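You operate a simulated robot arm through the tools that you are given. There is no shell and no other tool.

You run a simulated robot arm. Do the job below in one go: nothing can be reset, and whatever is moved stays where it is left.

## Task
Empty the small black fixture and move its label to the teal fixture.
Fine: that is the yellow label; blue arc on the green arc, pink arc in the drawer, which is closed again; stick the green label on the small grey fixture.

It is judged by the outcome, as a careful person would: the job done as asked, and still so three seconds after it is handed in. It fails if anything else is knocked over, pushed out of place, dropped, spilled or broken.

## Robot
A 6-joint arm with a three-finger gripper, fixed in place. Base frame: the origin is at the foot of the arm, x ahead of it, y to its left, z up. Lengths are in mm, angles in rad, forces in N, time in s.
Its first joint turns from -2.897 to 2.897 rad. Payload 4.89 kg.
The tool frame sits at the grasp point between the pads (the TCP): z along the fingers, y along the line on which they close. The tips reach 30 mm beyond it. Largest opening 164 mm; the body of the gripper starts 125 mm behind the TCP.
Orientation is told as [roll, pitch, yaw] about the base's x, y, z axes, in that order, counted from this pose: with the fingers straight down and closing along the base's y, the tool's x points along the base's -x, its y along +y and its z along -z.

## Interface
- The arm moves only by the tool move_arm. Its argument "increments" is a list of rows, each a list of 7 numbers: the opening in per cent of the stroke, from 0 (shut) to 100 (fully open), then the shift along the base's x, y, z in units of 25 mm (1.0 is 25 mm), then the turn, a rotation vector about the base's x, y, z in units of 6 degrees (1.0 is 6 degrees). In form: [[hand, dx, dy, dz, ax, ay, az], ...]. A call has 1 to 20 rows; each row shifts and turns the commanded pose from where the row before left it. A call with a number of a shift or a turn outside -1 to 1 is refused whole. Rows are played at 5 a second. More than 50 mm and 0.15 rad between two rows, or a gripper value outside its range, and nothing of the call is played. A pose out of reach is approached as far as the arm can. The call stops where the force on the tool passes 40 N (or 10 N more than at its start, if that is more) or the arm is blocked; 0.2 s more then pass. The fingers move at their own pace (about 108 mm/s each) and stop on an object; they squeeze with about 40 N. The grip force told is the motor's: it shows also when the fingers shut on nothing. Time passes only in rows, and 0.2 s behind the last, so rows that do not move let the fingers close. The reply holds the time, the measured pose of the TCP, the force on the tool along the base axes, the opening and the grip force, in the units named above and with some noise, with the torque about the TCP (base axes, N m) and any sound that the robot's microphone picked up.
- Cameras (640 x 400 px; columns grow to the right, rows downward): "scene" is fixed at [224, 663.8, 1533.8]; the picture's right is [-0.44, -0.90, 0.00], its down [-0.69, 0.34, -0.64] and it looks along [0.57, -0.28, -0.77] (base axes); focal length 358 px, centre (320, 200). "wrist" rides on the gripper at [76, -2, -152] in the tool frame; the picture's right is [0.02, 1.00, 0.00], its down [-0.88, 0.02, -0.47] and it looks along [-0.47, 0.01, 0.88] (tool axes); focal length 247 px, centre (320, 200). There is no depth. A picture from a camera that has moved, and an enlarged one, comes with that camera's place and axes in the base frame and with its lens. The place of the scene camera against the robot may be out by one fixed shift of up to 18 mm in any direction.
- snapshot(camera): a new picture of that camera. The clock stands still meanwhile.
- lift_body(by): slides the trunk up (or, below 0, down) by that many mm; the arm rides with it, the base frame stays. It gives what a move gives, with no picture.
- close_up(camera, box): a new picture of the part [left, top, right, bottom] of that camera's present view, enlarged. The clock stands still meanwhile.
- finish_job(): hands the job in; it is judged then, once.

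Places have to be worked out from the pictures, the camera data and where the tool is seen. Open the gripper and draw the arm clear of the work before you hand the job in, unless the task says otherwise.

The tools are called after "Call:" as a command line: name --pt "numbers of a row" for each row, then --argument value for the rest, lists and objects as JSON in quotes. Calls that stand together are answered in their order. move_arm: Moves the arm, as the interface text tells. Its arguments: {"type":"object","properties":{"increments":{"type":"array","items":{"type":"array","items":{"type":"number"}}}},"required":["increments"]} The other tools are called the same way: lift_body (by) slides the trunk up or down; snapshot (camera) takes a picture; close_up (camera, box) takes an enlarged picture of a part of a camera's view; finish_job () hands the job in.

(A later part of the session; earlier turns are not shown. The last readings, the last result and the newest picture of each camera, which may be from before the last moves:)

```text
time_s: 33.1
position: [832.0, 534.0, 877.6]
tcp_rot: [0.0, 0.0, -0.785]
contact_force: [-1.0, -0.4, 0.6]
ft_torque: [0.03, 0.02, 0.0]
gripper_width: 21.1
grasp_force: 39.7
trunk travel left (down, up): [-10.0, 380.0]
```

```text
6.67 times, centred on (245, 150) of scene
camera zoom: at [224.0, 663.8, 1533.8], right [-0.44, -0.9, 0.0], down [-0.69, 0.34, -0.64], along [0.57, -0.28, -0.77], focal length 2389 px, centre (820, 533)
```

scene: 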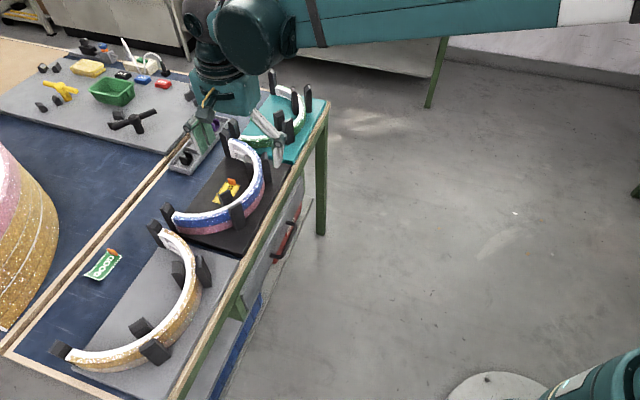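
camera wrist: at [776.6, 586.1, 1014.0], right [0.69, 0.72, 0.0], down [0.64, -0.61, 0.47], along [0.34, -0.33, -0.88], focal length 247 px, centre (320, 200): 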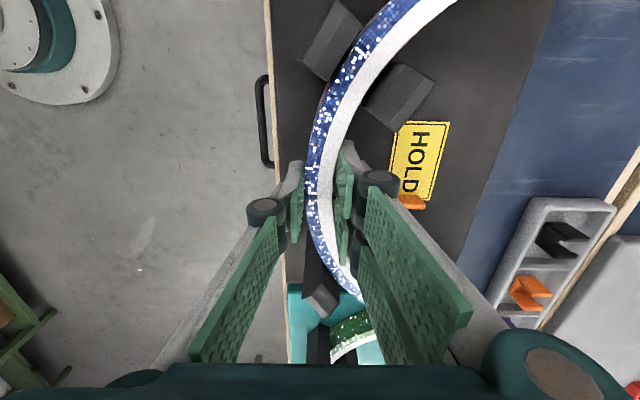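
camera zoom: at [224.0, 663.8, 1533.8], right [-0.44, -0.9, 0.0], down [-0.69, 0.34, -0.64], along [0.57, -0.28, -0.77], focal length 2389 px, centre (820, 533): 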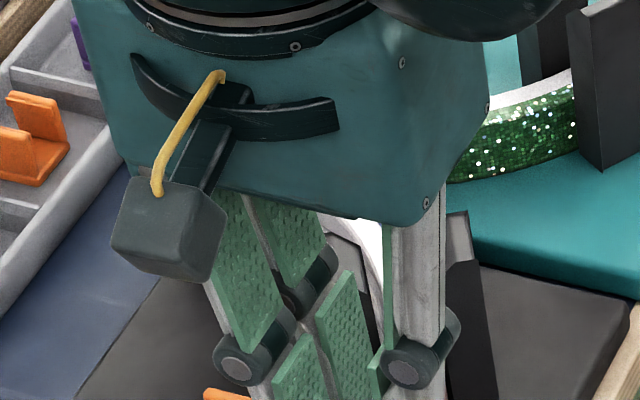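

The apex of the blue arc rose with the fingers. I'll lift another 35 mm so the clearance and tilt are unmistakable.

Call:
move_arm --pt "0 0 0 0.35 0 0 0" --pt "0 0 0 0.35 0 0 0" --pt "0 0 0 0.35 0 0 0" --pt "0 0 0 0.35 0 0 0" --pt "0 0 0 0 0 0 0" --pt "0 0 0 0 0 0 0"

Call:
close_up --camera "scene" --box '[160, 110, 300, 250]'

Call:
close_up --camera "wrist" --box '[270, 120, 400, 320]'

```text
time_s: 34.5
position: [831.9, 533.7, 911.6]
tcp_rot: [0.001, -0.002, -0.785]
contact_force: [1.0, -0.4, -2.7]
ft_torque: [-0.12, 0.05, 0.0]
gripper_width: 21.0
grasp_force: 39.8
trunk travel left (down, up): [-10.0, 380.0]
```

```text
2.86 times, centred on (230, 180) of scene
camera zoom: at [224.0, 663.8, 1533.8], right [-0.44, -0.9, 0.0], down [-0.69, 0.34, -0.64], along [0.57, -0.28, -0.77], focal length 1024 px, centre (577, 257)
```

zoom: 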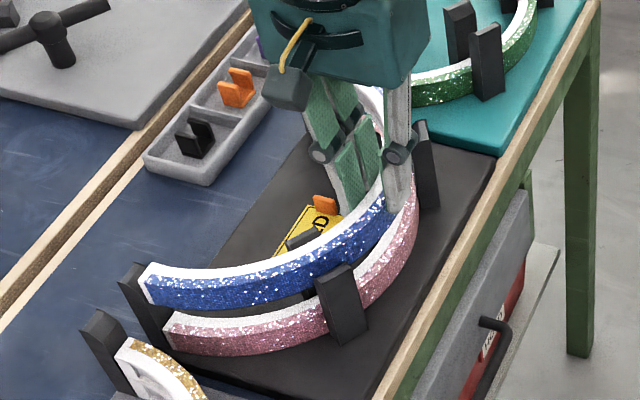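

```text
2.00 times, centred on (335, 220) of wrist
camera zoom: at [776.8, 585.9, 1063.8], right [0.69, 0.72, 0.0], down [0.64, -0.61, 0.47], along [0.34, -0.33, -0.88], focal length 494 px, centre (290, 160)
```

zoom: 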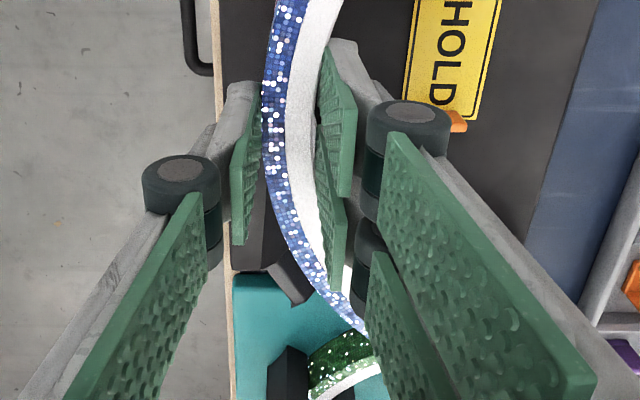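

The blue arc is clear of the pink one (≈0.3 kg), though its far ends droop about 5°. I'll wait a second and check whether that tilt is stable.

Call:
close_up --camera "scene" --box '[160, 170, 260, 250]'

Call:
move_arm --pt "0 0 0 0 0 0 0" --pt "0 0 0 0 0 0 0" --pt "0 0 0 0 0 0 0" --pt "0 0 0 0 0 0 0" --pt "0 0 0 0 0 0 0" --pt "0 0 0 0 0 0 0"

Call:
close_up --camera "scene" --box '[160, 170, 260, 250]'

```text
5.00 times, centred on (210, 210) of scene
camera zoom: at [224.0, 663.8, 1533.8], right [-0.44, -0.9, 0.0], down [-0.69, 0.34, -0.64], along [0.57, -0.28, -0.77], focal length 1792 px, centre (870, 150)
```

zoom: 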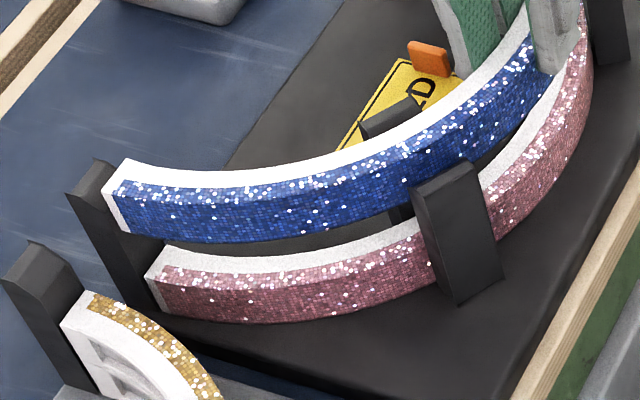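

```text
time_s: 35.9
position: [831.5, 534.0, 912.5]
tcp_rot: [0.0, -0.003, -0.785]
contact_force: [0.6, -0.6, -2.1]
ft_torque: [-0.07, 0.09, -0.01]
gripper_width: 21.2
grasp_force: 40.0
trunk travel left (down, up): [-10.0, 380.0]
```

```text
5.00 times, centred on (210, 210) of scene
camera zoom: at [224.0, 663.8, 1533.8], right [-0.44, -0.9, 0.0], down [-0.69, 0.34, -0.64], along [0.57, -0.28, -0.77], focal length 1792 px, centre (870, 150)
```

zoom: 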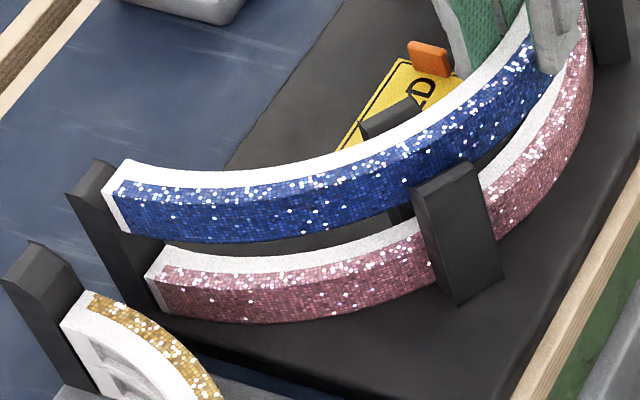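

The tilt is stable (≈5.2°). I'll raise clear of the posts, tilt the tool to level the arc, and take a reference view of the black posts from this hover pose.

Call:
move_arm --pt "0 0 0 0.5 0 0 0" --pt "0 0 0 0.5 0 0 0" --pt "0 0 0 0.5 0 0 0" --pt "0 0 0 0.5 0 0 0" --pt "0 -0.021 -0.021 0 0.306 -0.306 0" --pt "0 -0.021 -0.021 0 0.306 -0.306 0" --pt "0 0 0 0 0 0 0" --pt "0 0 0 0 0 0 0" --pt "0 0 0 0 0 0 0"

Call:
snapshot --camera "wrist"

Call:
close_up --camera "wrist" --box '[270, 0, 530, 162]'

Call:
close_up --camera "wrist" --box '[270, 160, 400, 320]'

Call:
close_up --camera "scene" --box '[160, 120, 280, 250]'

```text
time_s: 37.9
position: [830.4, 532.3, 962.3]
tcp_rot: [0.091, -0.004, -0.786]
contact_force: [-0.6, -0.3, -1.8]
ft_torque: [-0.08, 0.06, 0.02]
gripper_width: 21.0
grasp_force: 39.8
trunk travel left (down, up): [-10.0, 380.0]
```

```text
taken
camera wrist: at [766.0, 574.6, 1113.8], right [0.69, 0.72, 0.09], down [0.61, -0.64, 0.47], along [0.4, -0.27, -0.88], focal length 247 px, centre (320, 200)
```

wrist: 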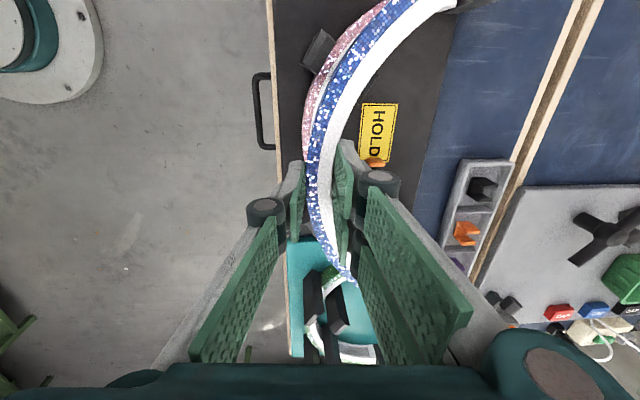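

```text
2.46 times, centred on (400, 81) of wrist
camera zoom: at [766.0, 574.6, 1113.8], right [0.69, 0.72, 0.09], down [0.61, -0.64, 0.47], along [0.4, -0.27, -0.88], focal length 608 px, centre (123, 493)
```

zoom: 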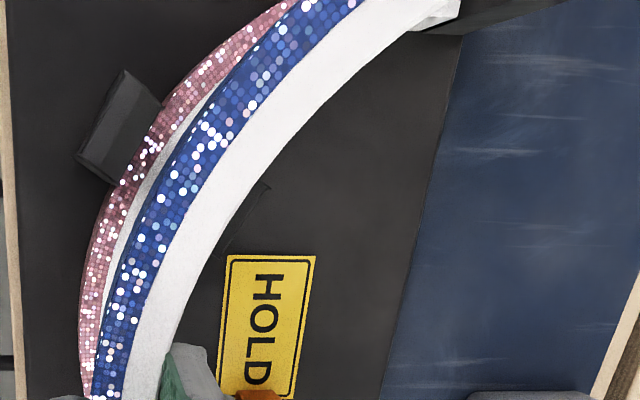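

```text
2.50 times, centred on (335, 240) of wrist
camera zoom: at [766.0, 574.6, 1113.8], right [0.69, 0.72, 0.09], down [0.61, -0.64, 0.47], along [0.4, -0.27, -0.88], focal length 617 px, centre (282, 100)
```

zoom: 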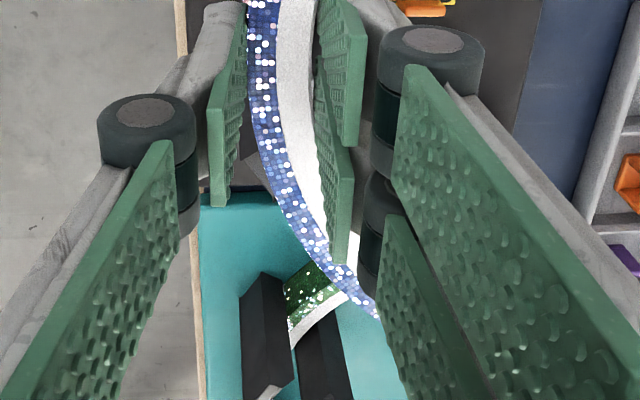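

```text
3.08 times, centred on (220, 185) of scene
camera zoom: at [224.0, 663.8, 1533.8], right [-0.44, -0.9, 0.0], down [-0.69, 0.34, -0.64], along [0.57, -0.28, -0.77], focal length 1103 px, centre (628, 246)
```

zoom: 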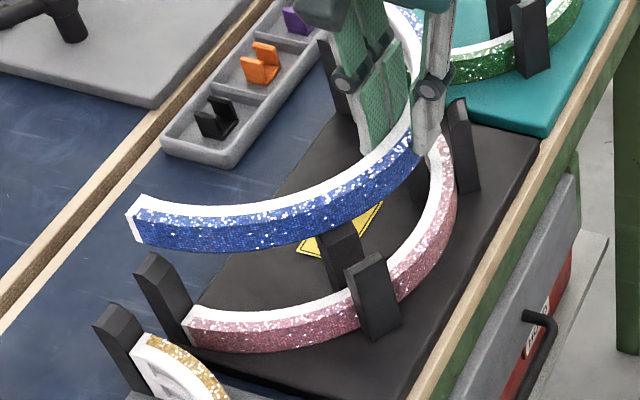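

The arc is now level. Moving it by Δu=330.3 over the teal fixture to compare post positions with this reference view.

Call:
move_arm --pt "0 0.35 -0.35 0 0 0 0" --pt "0 0.7 -0.7 0 0 0 0" --pt "0 0.75 -0.75 0 0 0 0" --pt "0 0.75 -0.75 0 0 0 0" --pt "0 0.75 -0.75 0 0 0 0" --pt "0 0.75 -0.75 0 0 0 0" --pt "0 0.75 -0.75 0 0 0 0" --pt "0 0.75 -0.75 0 0 0 0" --pt "0 0.75 -0.75 0 0 0 0" --pt "0 0.75 -0.75 0 0 0 0" --pt "0 0.75 -0.75 0 0 0 0" --pt "0 0.75 -0.75 0 0 0 0" --pt "0 0.5 -0.5 0 0 0 0" --pt "0 0.292 -0.292 0 0 0 0" --pt "0 0 0 0 0 0 0" --pt "0 0 0 0 0 0 0" --pt "0 0 0 0 0 0 0"

Call:
snapshot --camera "wrist"

Call:
close_up --camera "wrist" --box '[270, 0, 530, 162]'

Call:
close_up --camera "wrist" --box '[270, 160, 400, 320]'

Call:
close_up --camera "scene" --box '[210, 40, 340, 170]'

```text
time_s: 41.5
position: [1063.5, 297.9, 961.8]
tcp_rot: [0.09, 0.0, -0.785]
contact_force: [0.5, 0.1, -1.8]
ft_torque: [-0.06, 0.08, 0.01]
gripper_width: 20.8
grasp_force: 40.0
trunk travel left (down, up): [-10.0, 380.0]
```

```text
taken
camera wrist: at [999.2, 339.3, 1112.6], right [0.69, 0.72, 0.09], down [0.61, -0.64, 0.47], along [0.4, -0.27, -0.88], focal length 247 px, centre (320, 200)
```

wrist: 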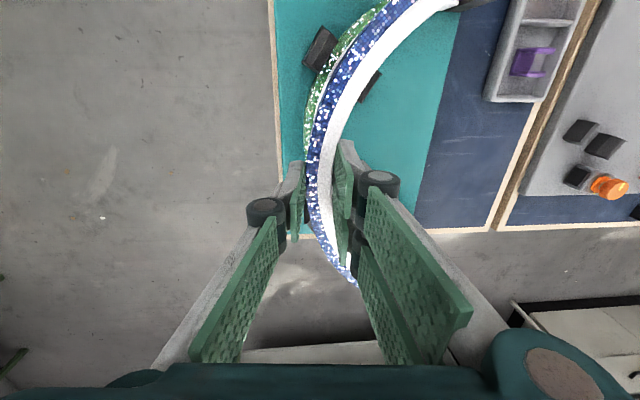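

```text
2.46 times, centred on (400, 81) of wrist
camera zoom: at [999.2, 339.3, 1112.6], right [0.69, 0.72, 0.09], down [0.61, -0.64, 0.47], along [0.4, -0.27, -0.88], focal length 608 px, centre (123, 493)
```

zoom: 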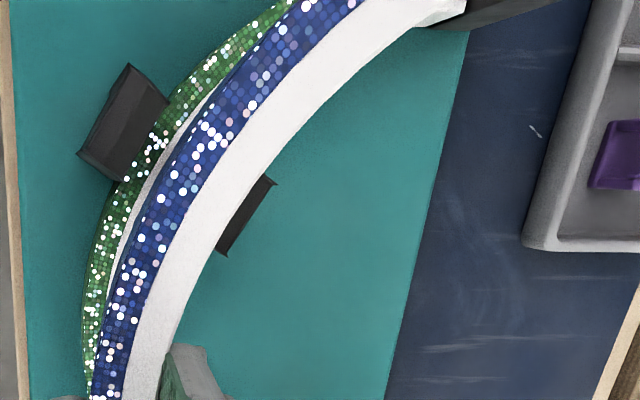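

```text
2.50 times, centred on (335, 240) of wrist
camera zoom: at [999.2, 339.3, 1112.6], right [0.69, 0.72, 0.09], down [0.61, -0.64, 0.47], along [0.4, -0.27, -0.88], focal length 617 px, centre (282, 100)
```

zoom: 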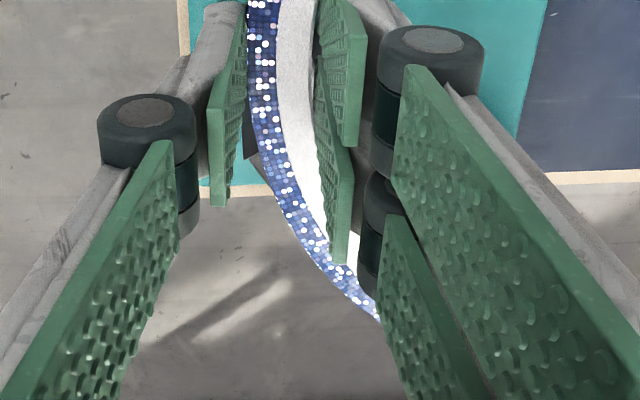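

```text
3.08 times, centred on (275, 105) of scene
camera zoom: at [224.0, 663.8, 1533.8], right [-0.44, -0.9, 0.0], down [-0.69, 0.34, -0.64], along [0.57, -0.28, -0.77], focal length 1103 px, centre (458, 492)
```

zoom: 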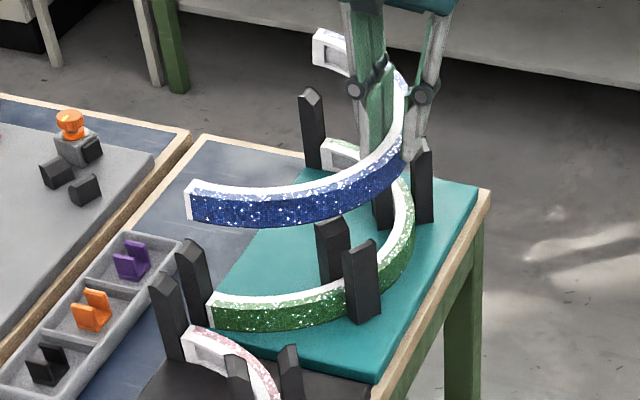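

Post and arc positions in the two views differ by about 3 px, roughly +1.3 mm in n and −1 mm in u. I'll correct that and descend partway into the posts, watching the forces.

Call:
move_arm --pt "0 0.008 0.065 0 0 0 0" --pt "0 0 0 -0.5 0 0 0" --pt "0 0 0 -0.5 0 0 0" --pt "0 0 0 -0.4 0 0 0" --pt "0 0 0 0 0 0 0" --pt "0 0 0 0 0 0 0"

Call:
close_up --camera "wrist" --box '[270, 0, 530, 162]'

Call:
close_up --camera "scene" --box '[215, 50, 335, 170]'

```text
time_s: 42.9
position: [1064.6, 299.0, 925.9]
tcp_rot: [0.09, -0.001, -0.786]
contact_force: [0.5, -0.1, -2.7]
ft_torque: [-0.07, 0.06, -0.05]
gripper_width: 21.1
grasp_force: 40.0
trunk travel left (down, up): [-10.0, 380.0]
```

```text
2.46 times, centred on (400, 81) of wrist
camera zoom: at [1000.3, 342.0, 1078.0], right [0.69, 0.72, 0.09], down [0.61, -0.64, 0.47], along [0.4, -0.27, -0.88], focal length 608 px, centre (123, 493)
```

zoom: 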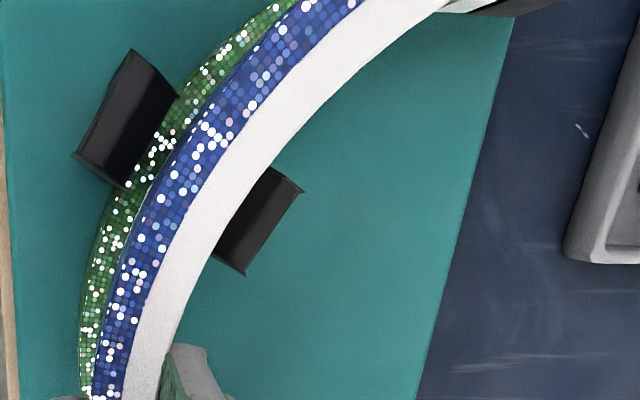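

```text
3.33 times, centred on (275, 110) of scene
camera zoom: at [224.0, 663.8, 1533.8], right [-0.44, -0.9, 0.0], down [-0.69, 0.34, -0.64], along [0.57, -0.28, -0.77], focal length 1194 px, centre (470, 500)
```

zoom: 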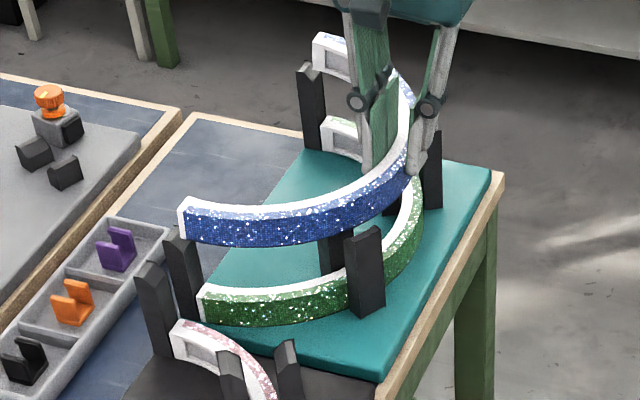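

By projection the arc is centred between the inner and outer posts, with about 2 mm gap per side. I'll continue down gently.

Call:
move_arm --pt "0 0 0 -0.25 0 0 0" --pt "0 0 0 -0.25 0 0 0" --pt "0 0 0 -0.25 0 0 0" --pt "0 0 0 -0.25 0 0 0" --pt "0 0 0 0 0 0 0"

Call:
close_up --camera "scene" --box '[215, 50, 335, 170]'

Call:
close_up --camera "wrist" --box '[270, 0, 530, 162]'

```text
time_s: 44.1
position: [1063.9, 300.3, 903.2]
tcp_rot: [0.089, -0.002, -0.785]
contact_force: [-15.6, -6.4, 2.7]
ft_torque: [-0.15, 0.85, 0.85]
gripper_width: 21.1
grasp_force: 39.5
trunk travel left (down, up): [-10.0, 380.0]
```

```text
3.33 times, centred on (275, 110) of scene
camera zoom: at [224.0, 663.8, 1533.8], right [-0.44, -0.9, 0.0], down [-0.69, 0.34, -0.64], along [0.57, -0.28, -0.77], focal length 1194 px, centre (470, 500)
```

zoom: 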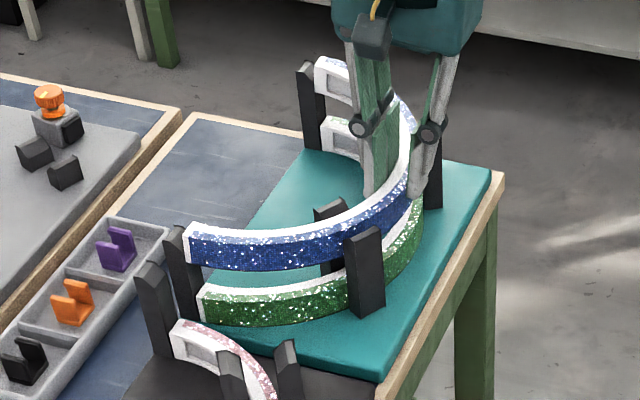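

```text
2.46 times, centred on (400, 81) of wrist
camera zoom: at [999.5, 342.6, 1053.7], right [0.69, 0.72, 0.09], down [0.61, -0.64, 0.47], along [0.4, -0.27, -0.88], focal length 608 px, centre (123, 493)
```

zoom: 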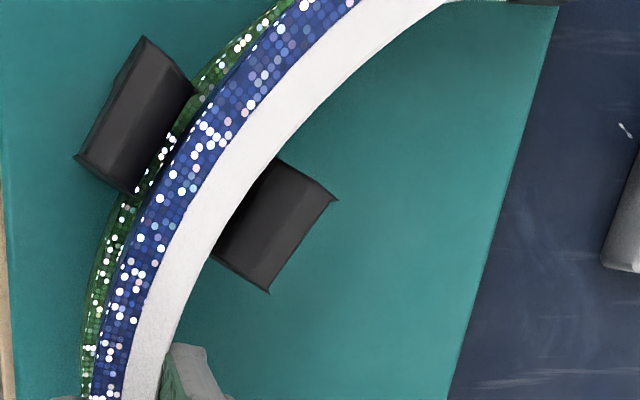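

Side forces of about 16 N toward −n and 6 N toward −u show I overcorrected and the arc is touching the inner posts. Easing back slightly in that direction.

Call:
move_arm --pt "0 -0.05 -0.017 0 0 0 0" --pt "0 0 0 0 0 0 0"

```text
time_s: 44.7
position: [1063.4, 300.2, 901.6]
tcp_rot: [0.092, -0.001, -0.786]
contact_force: [-2.4, -1.8, -1.4]
ft_torque: [-0.07, 0.2, 0.16]
gripper_width: 21.2
grasp_force: 40.0
trunk travel left (down, up): [-10.0, 380.0]
```

That relieved the contact almost completely. One more small nudge, then I'll continue down in small steps.

Call:
move_arm --pt "0 -0.018 -0.01 0 0 0 0" --pt "0 0 0 -0.2 0 0 0" --pt "0 0 0 -0.2 0 0 0" --pt "0 0 0 -0.2 0 0 0" --pt "0 0 0 0 0 0 0"

Call:
close_up --camera "scene" --box '[215, 50, 335, 170]'

```text
time_s: 45.9
position: [1063.6, 298.9, 887.4]
tcp_rot: [0.09, -0.002, -0.786]
contact_force: [-0.2, 1.1, -1.8]
ft_torque: [-0.05, 0.01, -0.03]
gripper_width: 21.1
grasp_force: 40.0
trunk travel left (down, up): [-10.0, 380.0]
```

```text
3.33 times, centred on (275, 110) of scene
camera zoom: at [224.0, 663.8, 1533.8], right [-0.44, -0.9, 0.0], down [-0.69, 0.34, -0.64], along [0.57, -0.28, -0.77], focal length 1194 px, centre (470, 500)
```

zoom: 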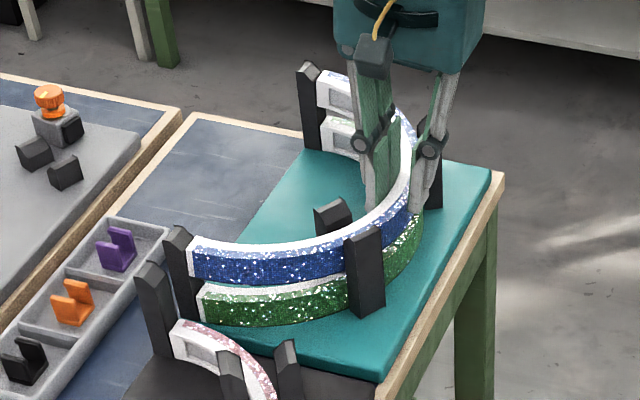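

The forces are back to payload only at z≈887. I'll continue in small steps toward the expected seating height of z≈862.

Call:
move_arm --pt "0 0 0 -0.2 0 0 0" --pt "0 0 0 -0.2 0 0 0" --pt "0 0 0 -0.2 0 0 0" --pt "0 0 0 -0.1 0 0 0" --pt "0 0 0 0 0 0 0"

Call:
close_up --camera "scene" --box '[215, 70, 315, 170]'

```text
time_s: 46.8
position: [1063.2, 299.8, 875.0]
tcp_rot: [0.094, -0.001, -0.785]
contact_force: [4.0, 2.2, 24.0]
ft_torque: [-0.03, 0.09, 0.02]
gripper_width: 21.3
grasp_force: 39.6
trunk travel left (down, up): [-10.0, 380.0]
stopped in row 4: the force on the tool passed its limit at 42 N (the readings are from after the stop); the commanded pose is now the measured one
```

```text
4.00 times, centred on (265, 120) of scene
camera zoom: at [224.0, 663.8, 1533.8], right [-0.44, -0.9, 0.0], down [-0.69, 0.34, -0.64], along [0.57, -0.28, -0.77], focal length 1433 px, centre (540, 520)
```

zoom: 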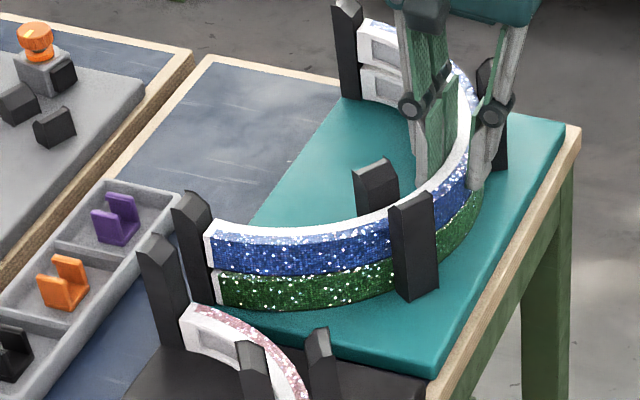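

Contact came at z≈875 rather than 862. I'll zoom in to see whether the apex or the ends are touching.

Call:
close_up --camera "scene" --box '[240, 110, 280, 150]'

Call:
close_up --camera "scene" --box '[265, 90, 305, 130]'

Call:
close_up --camera "scene" --box '[265, 65, 305, 105]'

```text
10.00 times, centred on (260, 130) of scene
camera zoom: at [224.0, 663.8, 1533.8], right [-0.44, -0.9, 0.0], down [-0.69, 0.34, -0.64], along [0.57, -0.28, -0.77], focal length 3583 px, centre (920, 900)
```

zoom: 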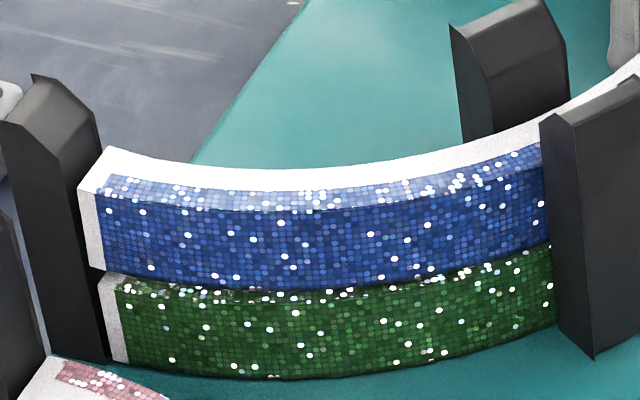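

```text
10.00 times, centred on (285, 110) of scene
camera zoom: at [224.0, 663.8, 1533.8], right [-0.44, -0.9, 0.0], down [-0.69, 0.34, -0.64], along [0.57, -0.28, -0.77], focal length 3583 px, centre (670, 1100)
```

zoom: 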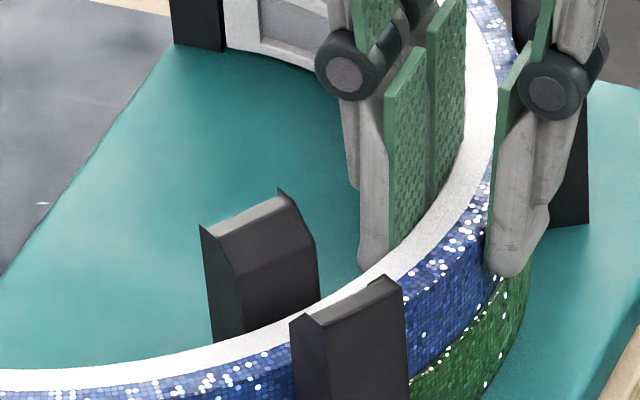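

```text
10.00 times, centred on (285, 85) of scene
camera zoom: at [224.0, 663.8, 1533.8], right [-0.44, -0.9, 0.0], down [-0.69, 0.34, -0.64], along [0.57, -0.28, -0.77], focal length 3583 px, centre (670, 1350)
```

zoom: 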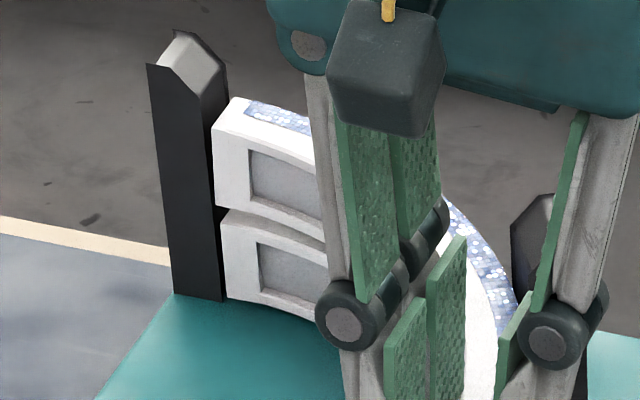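

The fingertip now sits about 16 mm above the blue arc's lower edge. So the arc slid uniformly ~12 mm in the grip rather than drooping, and my tilt is what's lifting its ends. I'll untilt the tool while keeping the wall centred, so the arc lies level on the green one.

Call:
move_arm --pt "0 0 0 0.08 0 0 0" --pt "0 0.0245 0.0245 0 -0.212 0.212 0" --pt "0 0.0245 0.0245 0 -0.212 0.212 0" --pt "0 0.0245 0.0245 0 -0.212 0.212 0" --pt "0 0 0 0 0 0 0" --pt "0 0 0 0 0 0 0"

Call:
close_up --camera "scene" --box '[240, 110, 280, 150]'

Call:
close_up --camera "scene" --box '[265, 65, 305, 105]'

```text
time_s: 48.2
position: [1066.2, 301.2, 873.3]
tcp_rot: [-0.002, 0.0, -0.784]
contact_force: [0.1, -0.1, -1.5]
ft_torque: [-0.08, 0.0, 0.01]
gripper_width: 21.0
grasp_force: 39.9
trunk travel left (down, up): [-10.0, 380.0]
```

```text
10.00 times, centred on (260, 130) of scene
camera zoom: at [224.0, 663.8, 1533.8], right [-0.44, -0.9, 0.0], down [-0.69, 0.34, -0.64], along [0.57, -0.28, -0.77], focal length 3583 px, centre (920, 900)
```

zoom: 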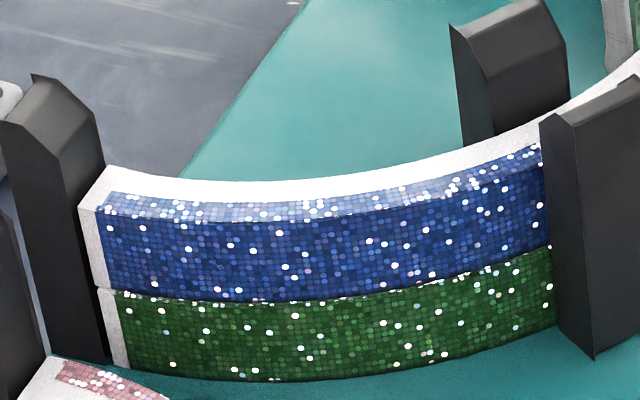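

```text
10.00 times, centred on (285, 85) of scene
camera zoom: at [224.0, 663.8, 1533.8], right [-0.44, -0.9, 0.0], down [-0.69, 0.34, -0.64], along [0.57, -0.28, -0.77], focal length 3583 px, centre (670, 1350)
```

zoom: 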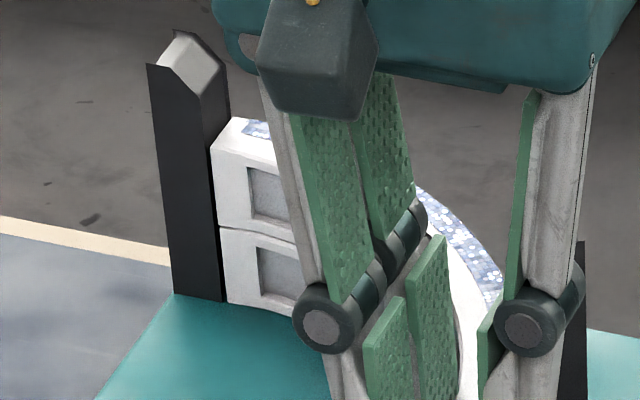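

The blue arc is now level and flush with the green one, with only a hairline gap. I'll lower the last millimetre or so until it rests.

Call:
move_arm --pt "0 0 0 -0.04 0 0 0" --pt "0 0 0 -0.04 0 0 0" --pt "0 0 0 0 0 0 0"

```text
time_s: 49.0
position: [1066.5, 301.1, 874.2]
tcp_rot: [-0.001, -0.003, -0.785]
contact_force: [6.6, -0.2, 19.6]
ft_torque: [0.02, -0.22, -0.1]
gripper_width: 20.8
grasp_force: 40.5
trunk travel left (down, up): [-10.0, 380.0]
```

It's seated (20 N upward). I'll ease off half a millimetre and open the gripper to 40%.

Call:
move_arm --pt "0 0 0 0.02 0 0 0" --pt "10 0 0 0 0 0 0" --pt "20 0 0 0 0 0 0" --pt "35 0 0 0 0 0 0" --pt "40 0 0 0 0 0 0" --pt "40 0 0 0 0 0 0"

Call:
close_up --camera "scene" --box '[215, 70, 315, 170]'

Call:
snapshot --camera "wrist"

```text
time_s: 50.4
position: [1066.2, 301.4, 873.2]
tcp_rot: [-0.002, -0.001, -0.786]
contact_force: [-0.8, -0.1, -0.5]
ft_torque: [-0.03, -0.04, 0.02]
gripper_width: 65.6
grasp_force: 0.0
trunk travel left (down, up): [-10.0, 380.0]
```

```text
4.00 times, centred on (265, 120) of scene
camera zoom: at [224.0, 663.8, 1533.8], right [-0.44, -0.9, 0.0], down [-0.69, 0.34, -0.64], along [0.57, -0.28, -0.77], focal length 1433 px, centre (540, 520)
```

zoom: 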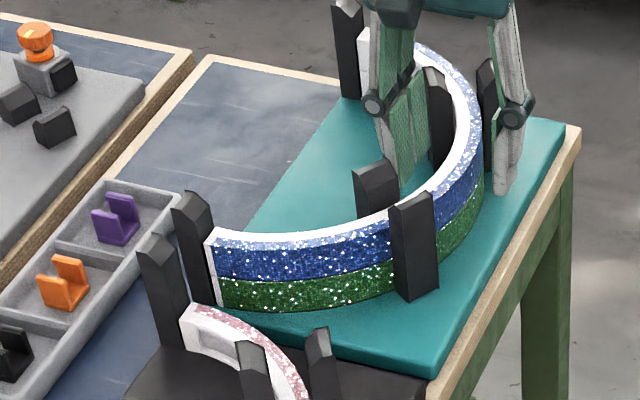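

```text
taken
camera wrist: at [1011.4, 354.2, 1024.4], right [0.69, 0.72, 0.0], down [0.64, -0.61, 0.47], along [0.34, -0.33, -0.88], focal length 247 px, centre (320, 200)
```

wrist: 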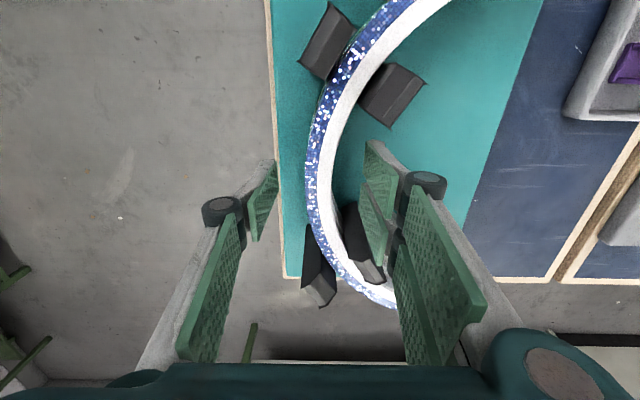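

The blue arc is seated on the green one, aligned between the posts. I'll retreat straight up, then move to open space in front of the drawer.

Call:
move_arm --pt "40 0 0 0.4 0 0 0" --pt "40 0 0 0.8 0 0 0" --pt "40 0 0 0.8 0 0 0" --pt "40 0 0 0.8 0 0 0" --pt "40 0 0 0.8 0 0 0" --pt "40 0 0 0.8 0 0 0" --pt "40 0 0 0 0 0 0"

Call:
move_arm --pt "40 -0.9 0.13 0 0 0 0" --pt "40 -0.9 0.13 0 0 0 0" --pt "40 -0.9 0.13 0 0 0 0" --pt "40 -0.9 0.13 0 0 0 0" --pt "40 -0.9 0.13 0 0 0 0" --pt "40 -0.9 0.13 0 0 0 0" --pt "40 -0.9 0.13 0 0 0 0" --pt "40 -0.9 0.13 0 0 0 0" --pt "40 -0.9 0.13 0 0 0 0" --pt "40 -0.9 0.13 0 0 0 0" --pt "40 -0.9 0.13 0 0 0 0" --pt "40 -0.9 0.13 0 0 0 0" --pt "40 -0.9 0.13 -0.2 0 0 0" --pt "40 -0.9 0.13 -0.4 0 0 0" --pt "40 -0.9 0.13 -0.6 0 0 0" --pt "40 -0.9 0.13 -0.8 0 0 0" --pt "40 -0.9 0.13 -0.8 0 0 0" --pt "40 -1.0 0.13 -0.8 0 0 0" --pt "40 0 0 0 0 0 0"

Call:
snapshot --camera "wrist"

Call:
snapshot --camera "scene"

```text
time_s: 52.0
position: [1064.6, 303.3, 981.7]
tcp_rot: [-0.002, -0.002, -0.786]
contact_force: [0.0, -0.1, 0.2]
ft_torque: [0.01, 0.05, 0.01]
gripper_width: 65.6
grasp_force: 0.0
trunk travel left (down, up): [-10.0, 380.0]
```

```text
time_s: 56.0
position: [658.2, 358.7, 892.0]
tcp_rot: [-0.002, -0.001, -0.786]
contact_force: [0.3, -0.5, -0.6]
ft_torque: [0.09, 0.03, 0.01]
gripper_width: 65.6
grasp_force: 0.1
trunk travel left (down, up): [-10.0, 380.0]
```

```text
taken
camera wrist: at [603.0, 410.8, 1043.2], right [0.69, 0.72, 0.0], down [0.64, -0.61, 0.47], along [0.34, -0.33, -0.88], focal length 247 px, centre (320, 200)
```

wrist: 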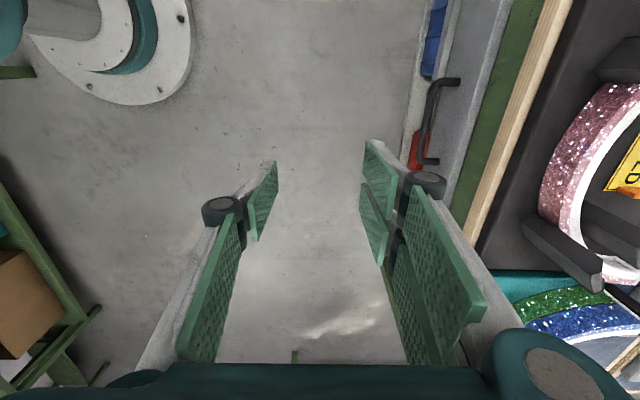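

```text
taken
```

scene: 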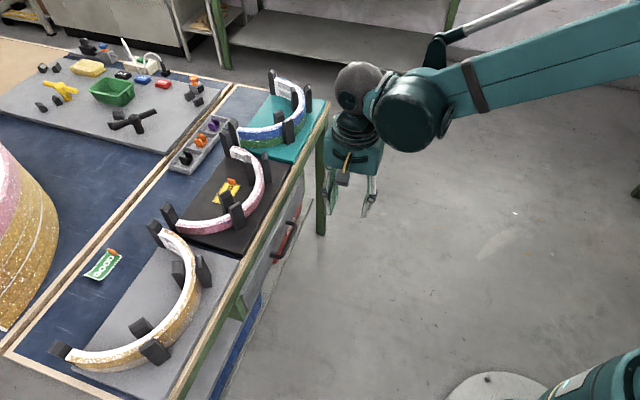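

Both fixtures look fine. Now I'll tilt the tool about 40°, fingers pointing down and toward the drawer, so the gripper body will clear the table edge. I'll also lower a little.

Call:
move_arm --pt "40 0 0 -0.4 0.67 -0.67 0" --pt "40 0 0 -0.4 0.67 -0.67 0" --pt "40 0 0 -0.4 0.67 -0.67 0" --pt "40 0 0 -0.4 0.67 -0.67 0" --pt "40 0 0 -0.4 0.67 -0.67 0" --pt "40 0 0 -0.4 0.67 -0.67 0" --pt "40 0 0 -0.4 0.67 -0.67 0" --pt "40 0 0 0 0 0 0" --pt "40 0 0 0 0 0 0"

Call:
snapshot --camera "wrist"

Call:
snapshot --camera "scene"

```text
time_s: 58.0
position: [658.3, 359.2, 823.2]
tcp_rot: [0.692, -0.002, -0.786]
contact_force: [0.2, 0.6, 0.9]
ft_torque: [-0.03, -0.02, 0.01]
gripper_width: 65.6
grasp_force: 0.1
trunk travel left (down, up): [-10.0, 380.0]
```

```text
taken
camera wrist: at [534.8, 342.8, 938.1], right [0.53, 0.56, 0.64], down [0.42, -0.83, 0.38], along [0.74, 0.07, -0.67], focal length 247 px, centre (320, 200)
```

wrist: 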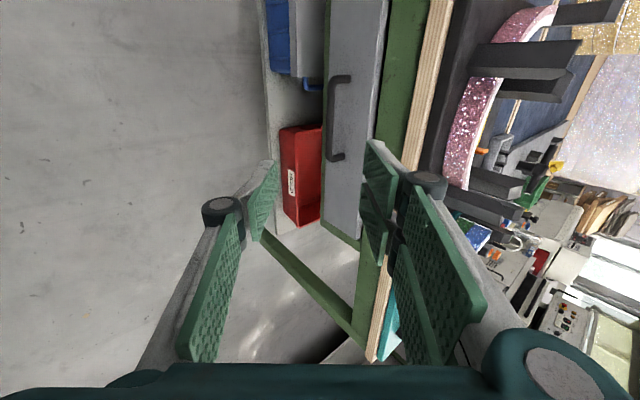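

```text
taken
```

scene: 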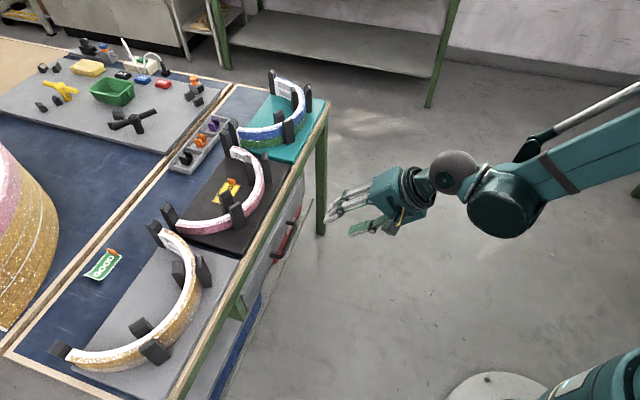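

This view shows the drawer clearly: grey panel with a black bar handle, and a red HOLD bin on the shelf below. I'll zoom in to measure it.

Call:
close_up --camera "wrist" --box '[260, 0, 460, 250]'

Call:
close_up --camera "wrist" --box '[310, 50, 410, 180]'

Call:
close_up --camera "scene" --box '[230, 160, 330, 320]'

```text
1.60 times, centred on (360, 125) of wrist
camera zoom: at [534.8, 342.8, 938.1], right [0.53, 0.56, 0.64], down [0.42, -0.83, 0.38], along [0.74, 0.07, -0.67], focal length 395 px, centre (256, 320)
```

zoom: 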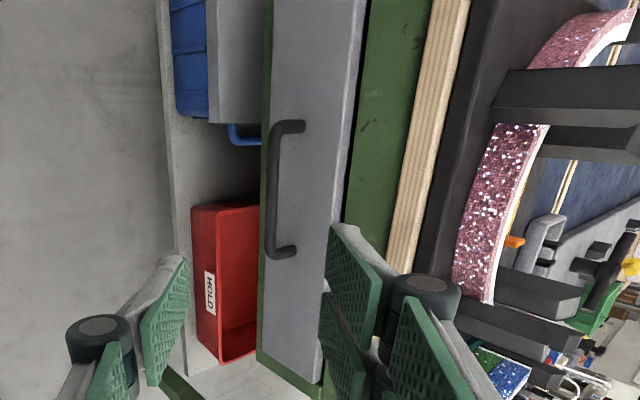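

```text
3.08 times, centred on (360, 115) of wrist
camera zoom: at [534.8, 342.8, 938.1], right [0.53, 0.56, 0.64], down [0.42, -0.83, 0.38], along [0.74, 0.07, -0.67], focal length 760 px, centre (197, 462)
```

zoom: 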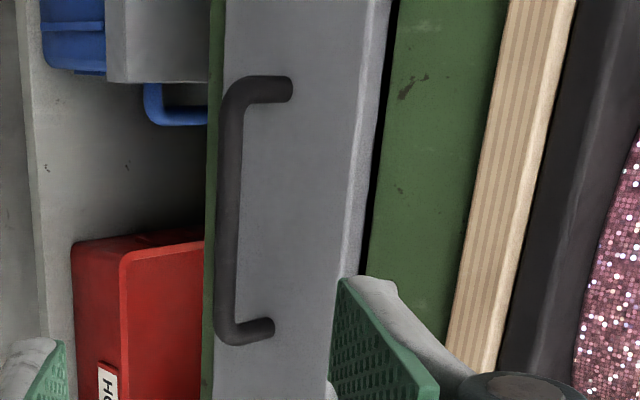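

```text
2.50 times, centred on (280, 240) of scene
camera zoom: at [224.0, 663.8, 1533.8], right [-0.44, -0.9, 0.0], down [-0.69, 0.34, -0.64], along [0.57, -0.28, -0.77], focal length 896 px, centre (420, 100)
```

zoom: 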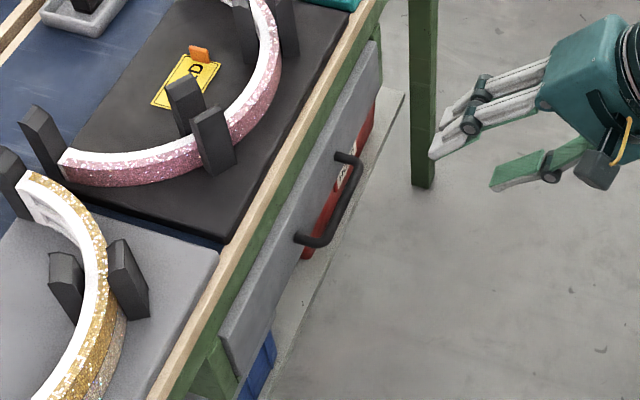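

The handle bar comes out at n≈878.5, z≈652, u≈147–265, with the panel face at n≈912 and its top at z≈701. I'll approach partway along the tool axis with a narrow opening and check alignment.

Call:
move_arm --pt "22 0.445 0.507 -0.649 0 0 0" --pt "22 0.445 0.507 -0.649 0 0 0" --pt "20 0.445 0.507 -0.649 0 0 0" --pt "20 0.445 0.507 -0.649 0 0 0" --pt "20 0.445 0.507 -0.649 0 0 0" --pt "20 0 0 0 0 0 0" --pt "20 0 0 0 0 0 0"

Call:
snapshot --camera "wrist"

Call:
close_up --camera "wrist" --box '[250, 50, 410, 250]'

Call:
close_up --camera "scene" --box '[230, 160, 350, 320]'

```text
time_s: 59.6
position: [713.7, 422.8, 741.0]
tcp_rot: [0.693, -0.003, -0.785]
contact_force: [-0.3, 0.1, -0.1]
ft_torque: [-0.02, -0.03, 0.01]
gripper_width: 32.8
grasp_force: 0.1
trunk travel left (down, up): [-10.0, 380.0]
```

```text
taken
camera wrist: at [589.6, 406.3, 856.8], right [0.53, 0.56, 0.64], down [0.42, -0.83, 0.38], along [0.74, 0.07, -0.67], focal length 247 px, centre (320, 200)
```

wrist: 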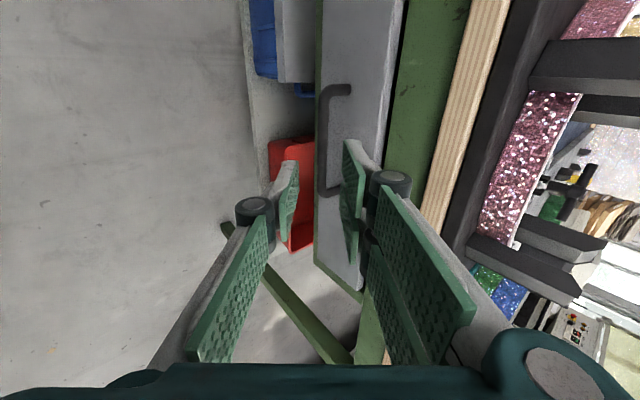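

```text
2.00 times, centred on (330, 150) of wrist
camera zoom: at [589.6, 406.3, 856.8], right [0.53, 0.56, 0.64], down [0.42, -0.83, 0.38], along [0.74, 0.07, -0.67], focal length 494 px, centre (300, 300)
```

zoom: 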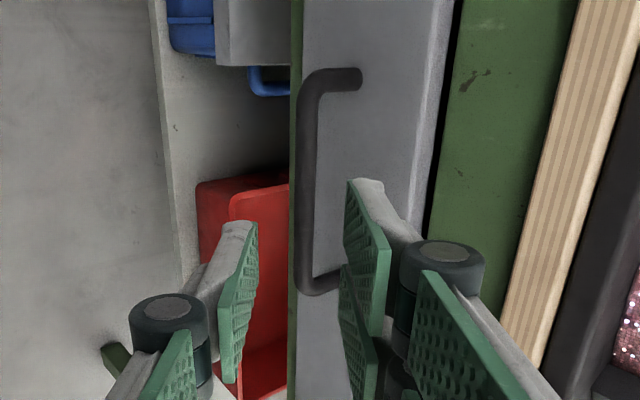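

```text
2.50 times, centred on (290, 240) of scene
camera zoom: at [224.0, 663.8, 1533.8], right [-0.44, -0.9, 0.0], down [-0.69, 0.34, -0.64], along [0.57, -0.28, -0.77], focal length 896 px, centre (395, 100)
```

zoom: 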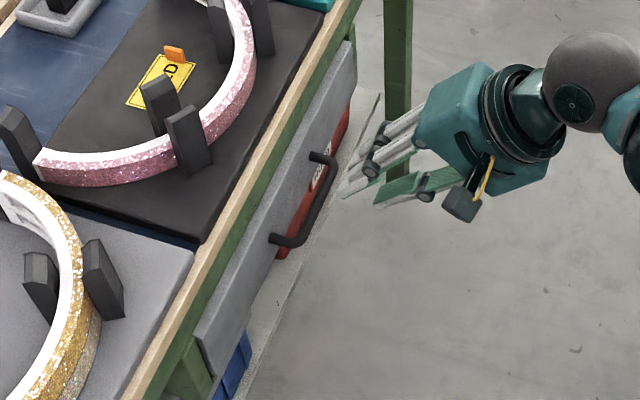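

The bar sits almost on the finger midline, about 2 mm toward the upper finger. Advancing along the tool axis to straddle the bar.

Call:
move_arm --pt "17 0.364 0.364 -0.596 0 0 0" --pt "17 0.364 0.364 -0.596 0 0 0" --pt "17 0.364 0.364 -0.596 0 0 0" --pt "17 0.364 0.364 -0.596 0 0 0" --pt "17 0.364 0.364 -0.596 0 0 0" --pt "17 0 0 0 0 0 0"

Call:
close_up --camera "wrist" --box '[250, 50, 410, 250]'

Call:
close_up --camera "scene" --box '[230, 180, 330, 300]'

```text
time_s: 61.0
position: [760.4, 469.0, 666.5]
tcp_rot: [0.692, -0.001, -0.786]
contact_force: [-0.2, 0.0, 0.6]
ft_torque: [0.01, -0.02, -0.02]
gripper_width: 28.1
grasp_force: 0.1
trunk travel left (down, up): [-10.0, 380.0]
```

```text
2.00 times, centred on (330, 150) of wrist
camera zoom: at [636.3, 452.3, 782.1], right [0.53, 0.56, 0.64], down [0.42, -0.83, 0.38], along [0.74, 0.07, -0.67], focal length 494 px, centre (300, 300)
```

zoom: 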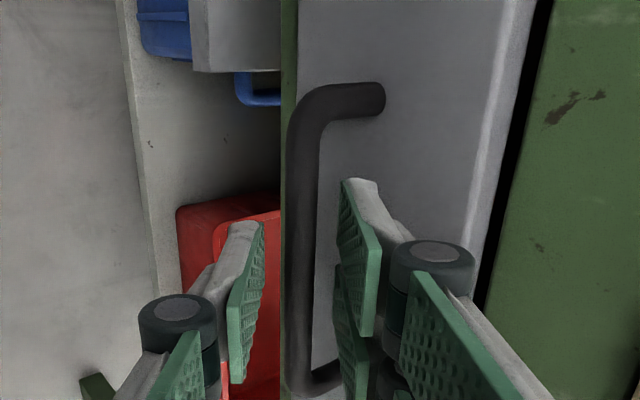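

```text
3.33 times, centred on (280, 240) of scene
camera zoom: at [224.0, 663.8, 1533.8], right [-0.44, -0.9, 0.0], down [-0.69, 0.34, -0.64], along [0.57, -0.28, -0.77], focal length 1194 px, centre (453, 67)
```

zoom: 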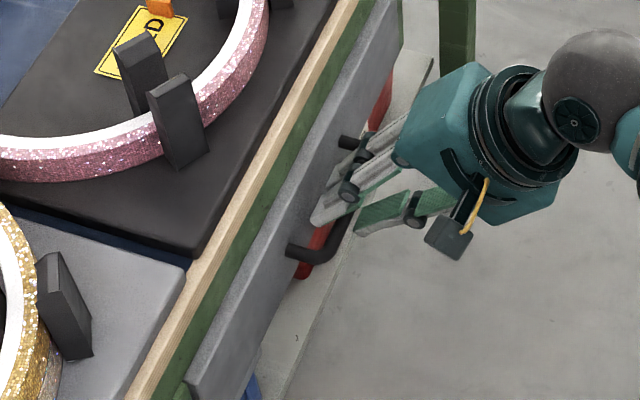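

The bar is between the fingers and there's no contact with the panel. Closing on the handle.

Call:
move_arm --pt "0 0 0 0 0 0 0" --pt "0 0 0 0 0 0 0" --pt "0 0 0 0 0 0 0" --pt "0 0 0 0 0 0 0"

Call:
close_up --camera "wrist" --box '[250, 50, 410, 250]'

```text
time_s: 62.0
position: [760.1, 468.4, 665.9]
tcp_rot: [0.692, -0.002, -0.786]
contact_force: [1.6, 2.6, 2.1]
ft_torque: [-0.41, -0.57, 0.85]
gripper_width: 11.6
grasp_force: 45.1
trunk travel left (down, up): [-10.0, 380.0]
```

```text
2.00 times, centred on (330, 150) of wrist
camera zoom: at [636.3, 452.3, 782.2], right [0.53, 0.56, 0.64], down [0.42, -0.83, 0.38], along [0.74, 0.07, -0.67], focal length 494 px, centre (300, 300)
```

zoom: 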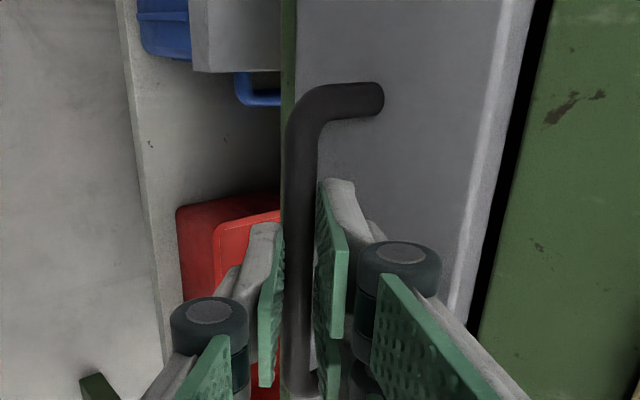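

Grip width of 11.6 mm matches the bar. Now I'll pull straight out along −n, starting slowly.

Call:
move_arm --pt "0 -0.15 -0.15 0 0 0 0" --pt "0 -0.25 -0.25 0 0 0 0" --pt "0 -0.3 -0.3 0 0 0 0" --pt "0 -0.3 -0.3 0 0 0 0" --pt "0 0 0 0 0 0 0"

Call:
close_up --camera "scene" --box '[230, 180, 330, 300]'

```text
time_s: 63.2
position: [734.2, 442.3, 666.1]
tcp_rot: [0.693, -0.001, -0.785]
contact_force: [4.6, -4.6, -9.4]
ft_torque: [-0.53, -0.34, 0.84]
gripper_width: 11.3
grasp_force: 45.3
trunk travel left (down, up): [-10.0, 380.0]
```

```text
3.33 times, centred on (280, 240) of scene
camera zoom: at [224.0, 663.8, 1533.8], right [-0.44, -0.9, 0.0], down [-0.69, 0.34, -0.64], along [0.57, -0.28, -0.77], focal length 1194 px, centre (453, 67)
```

zoom: 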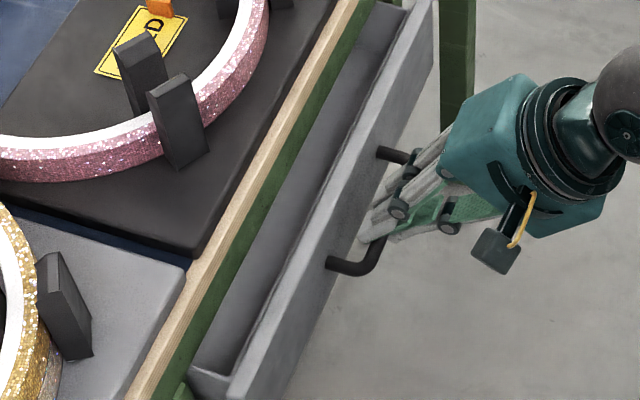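

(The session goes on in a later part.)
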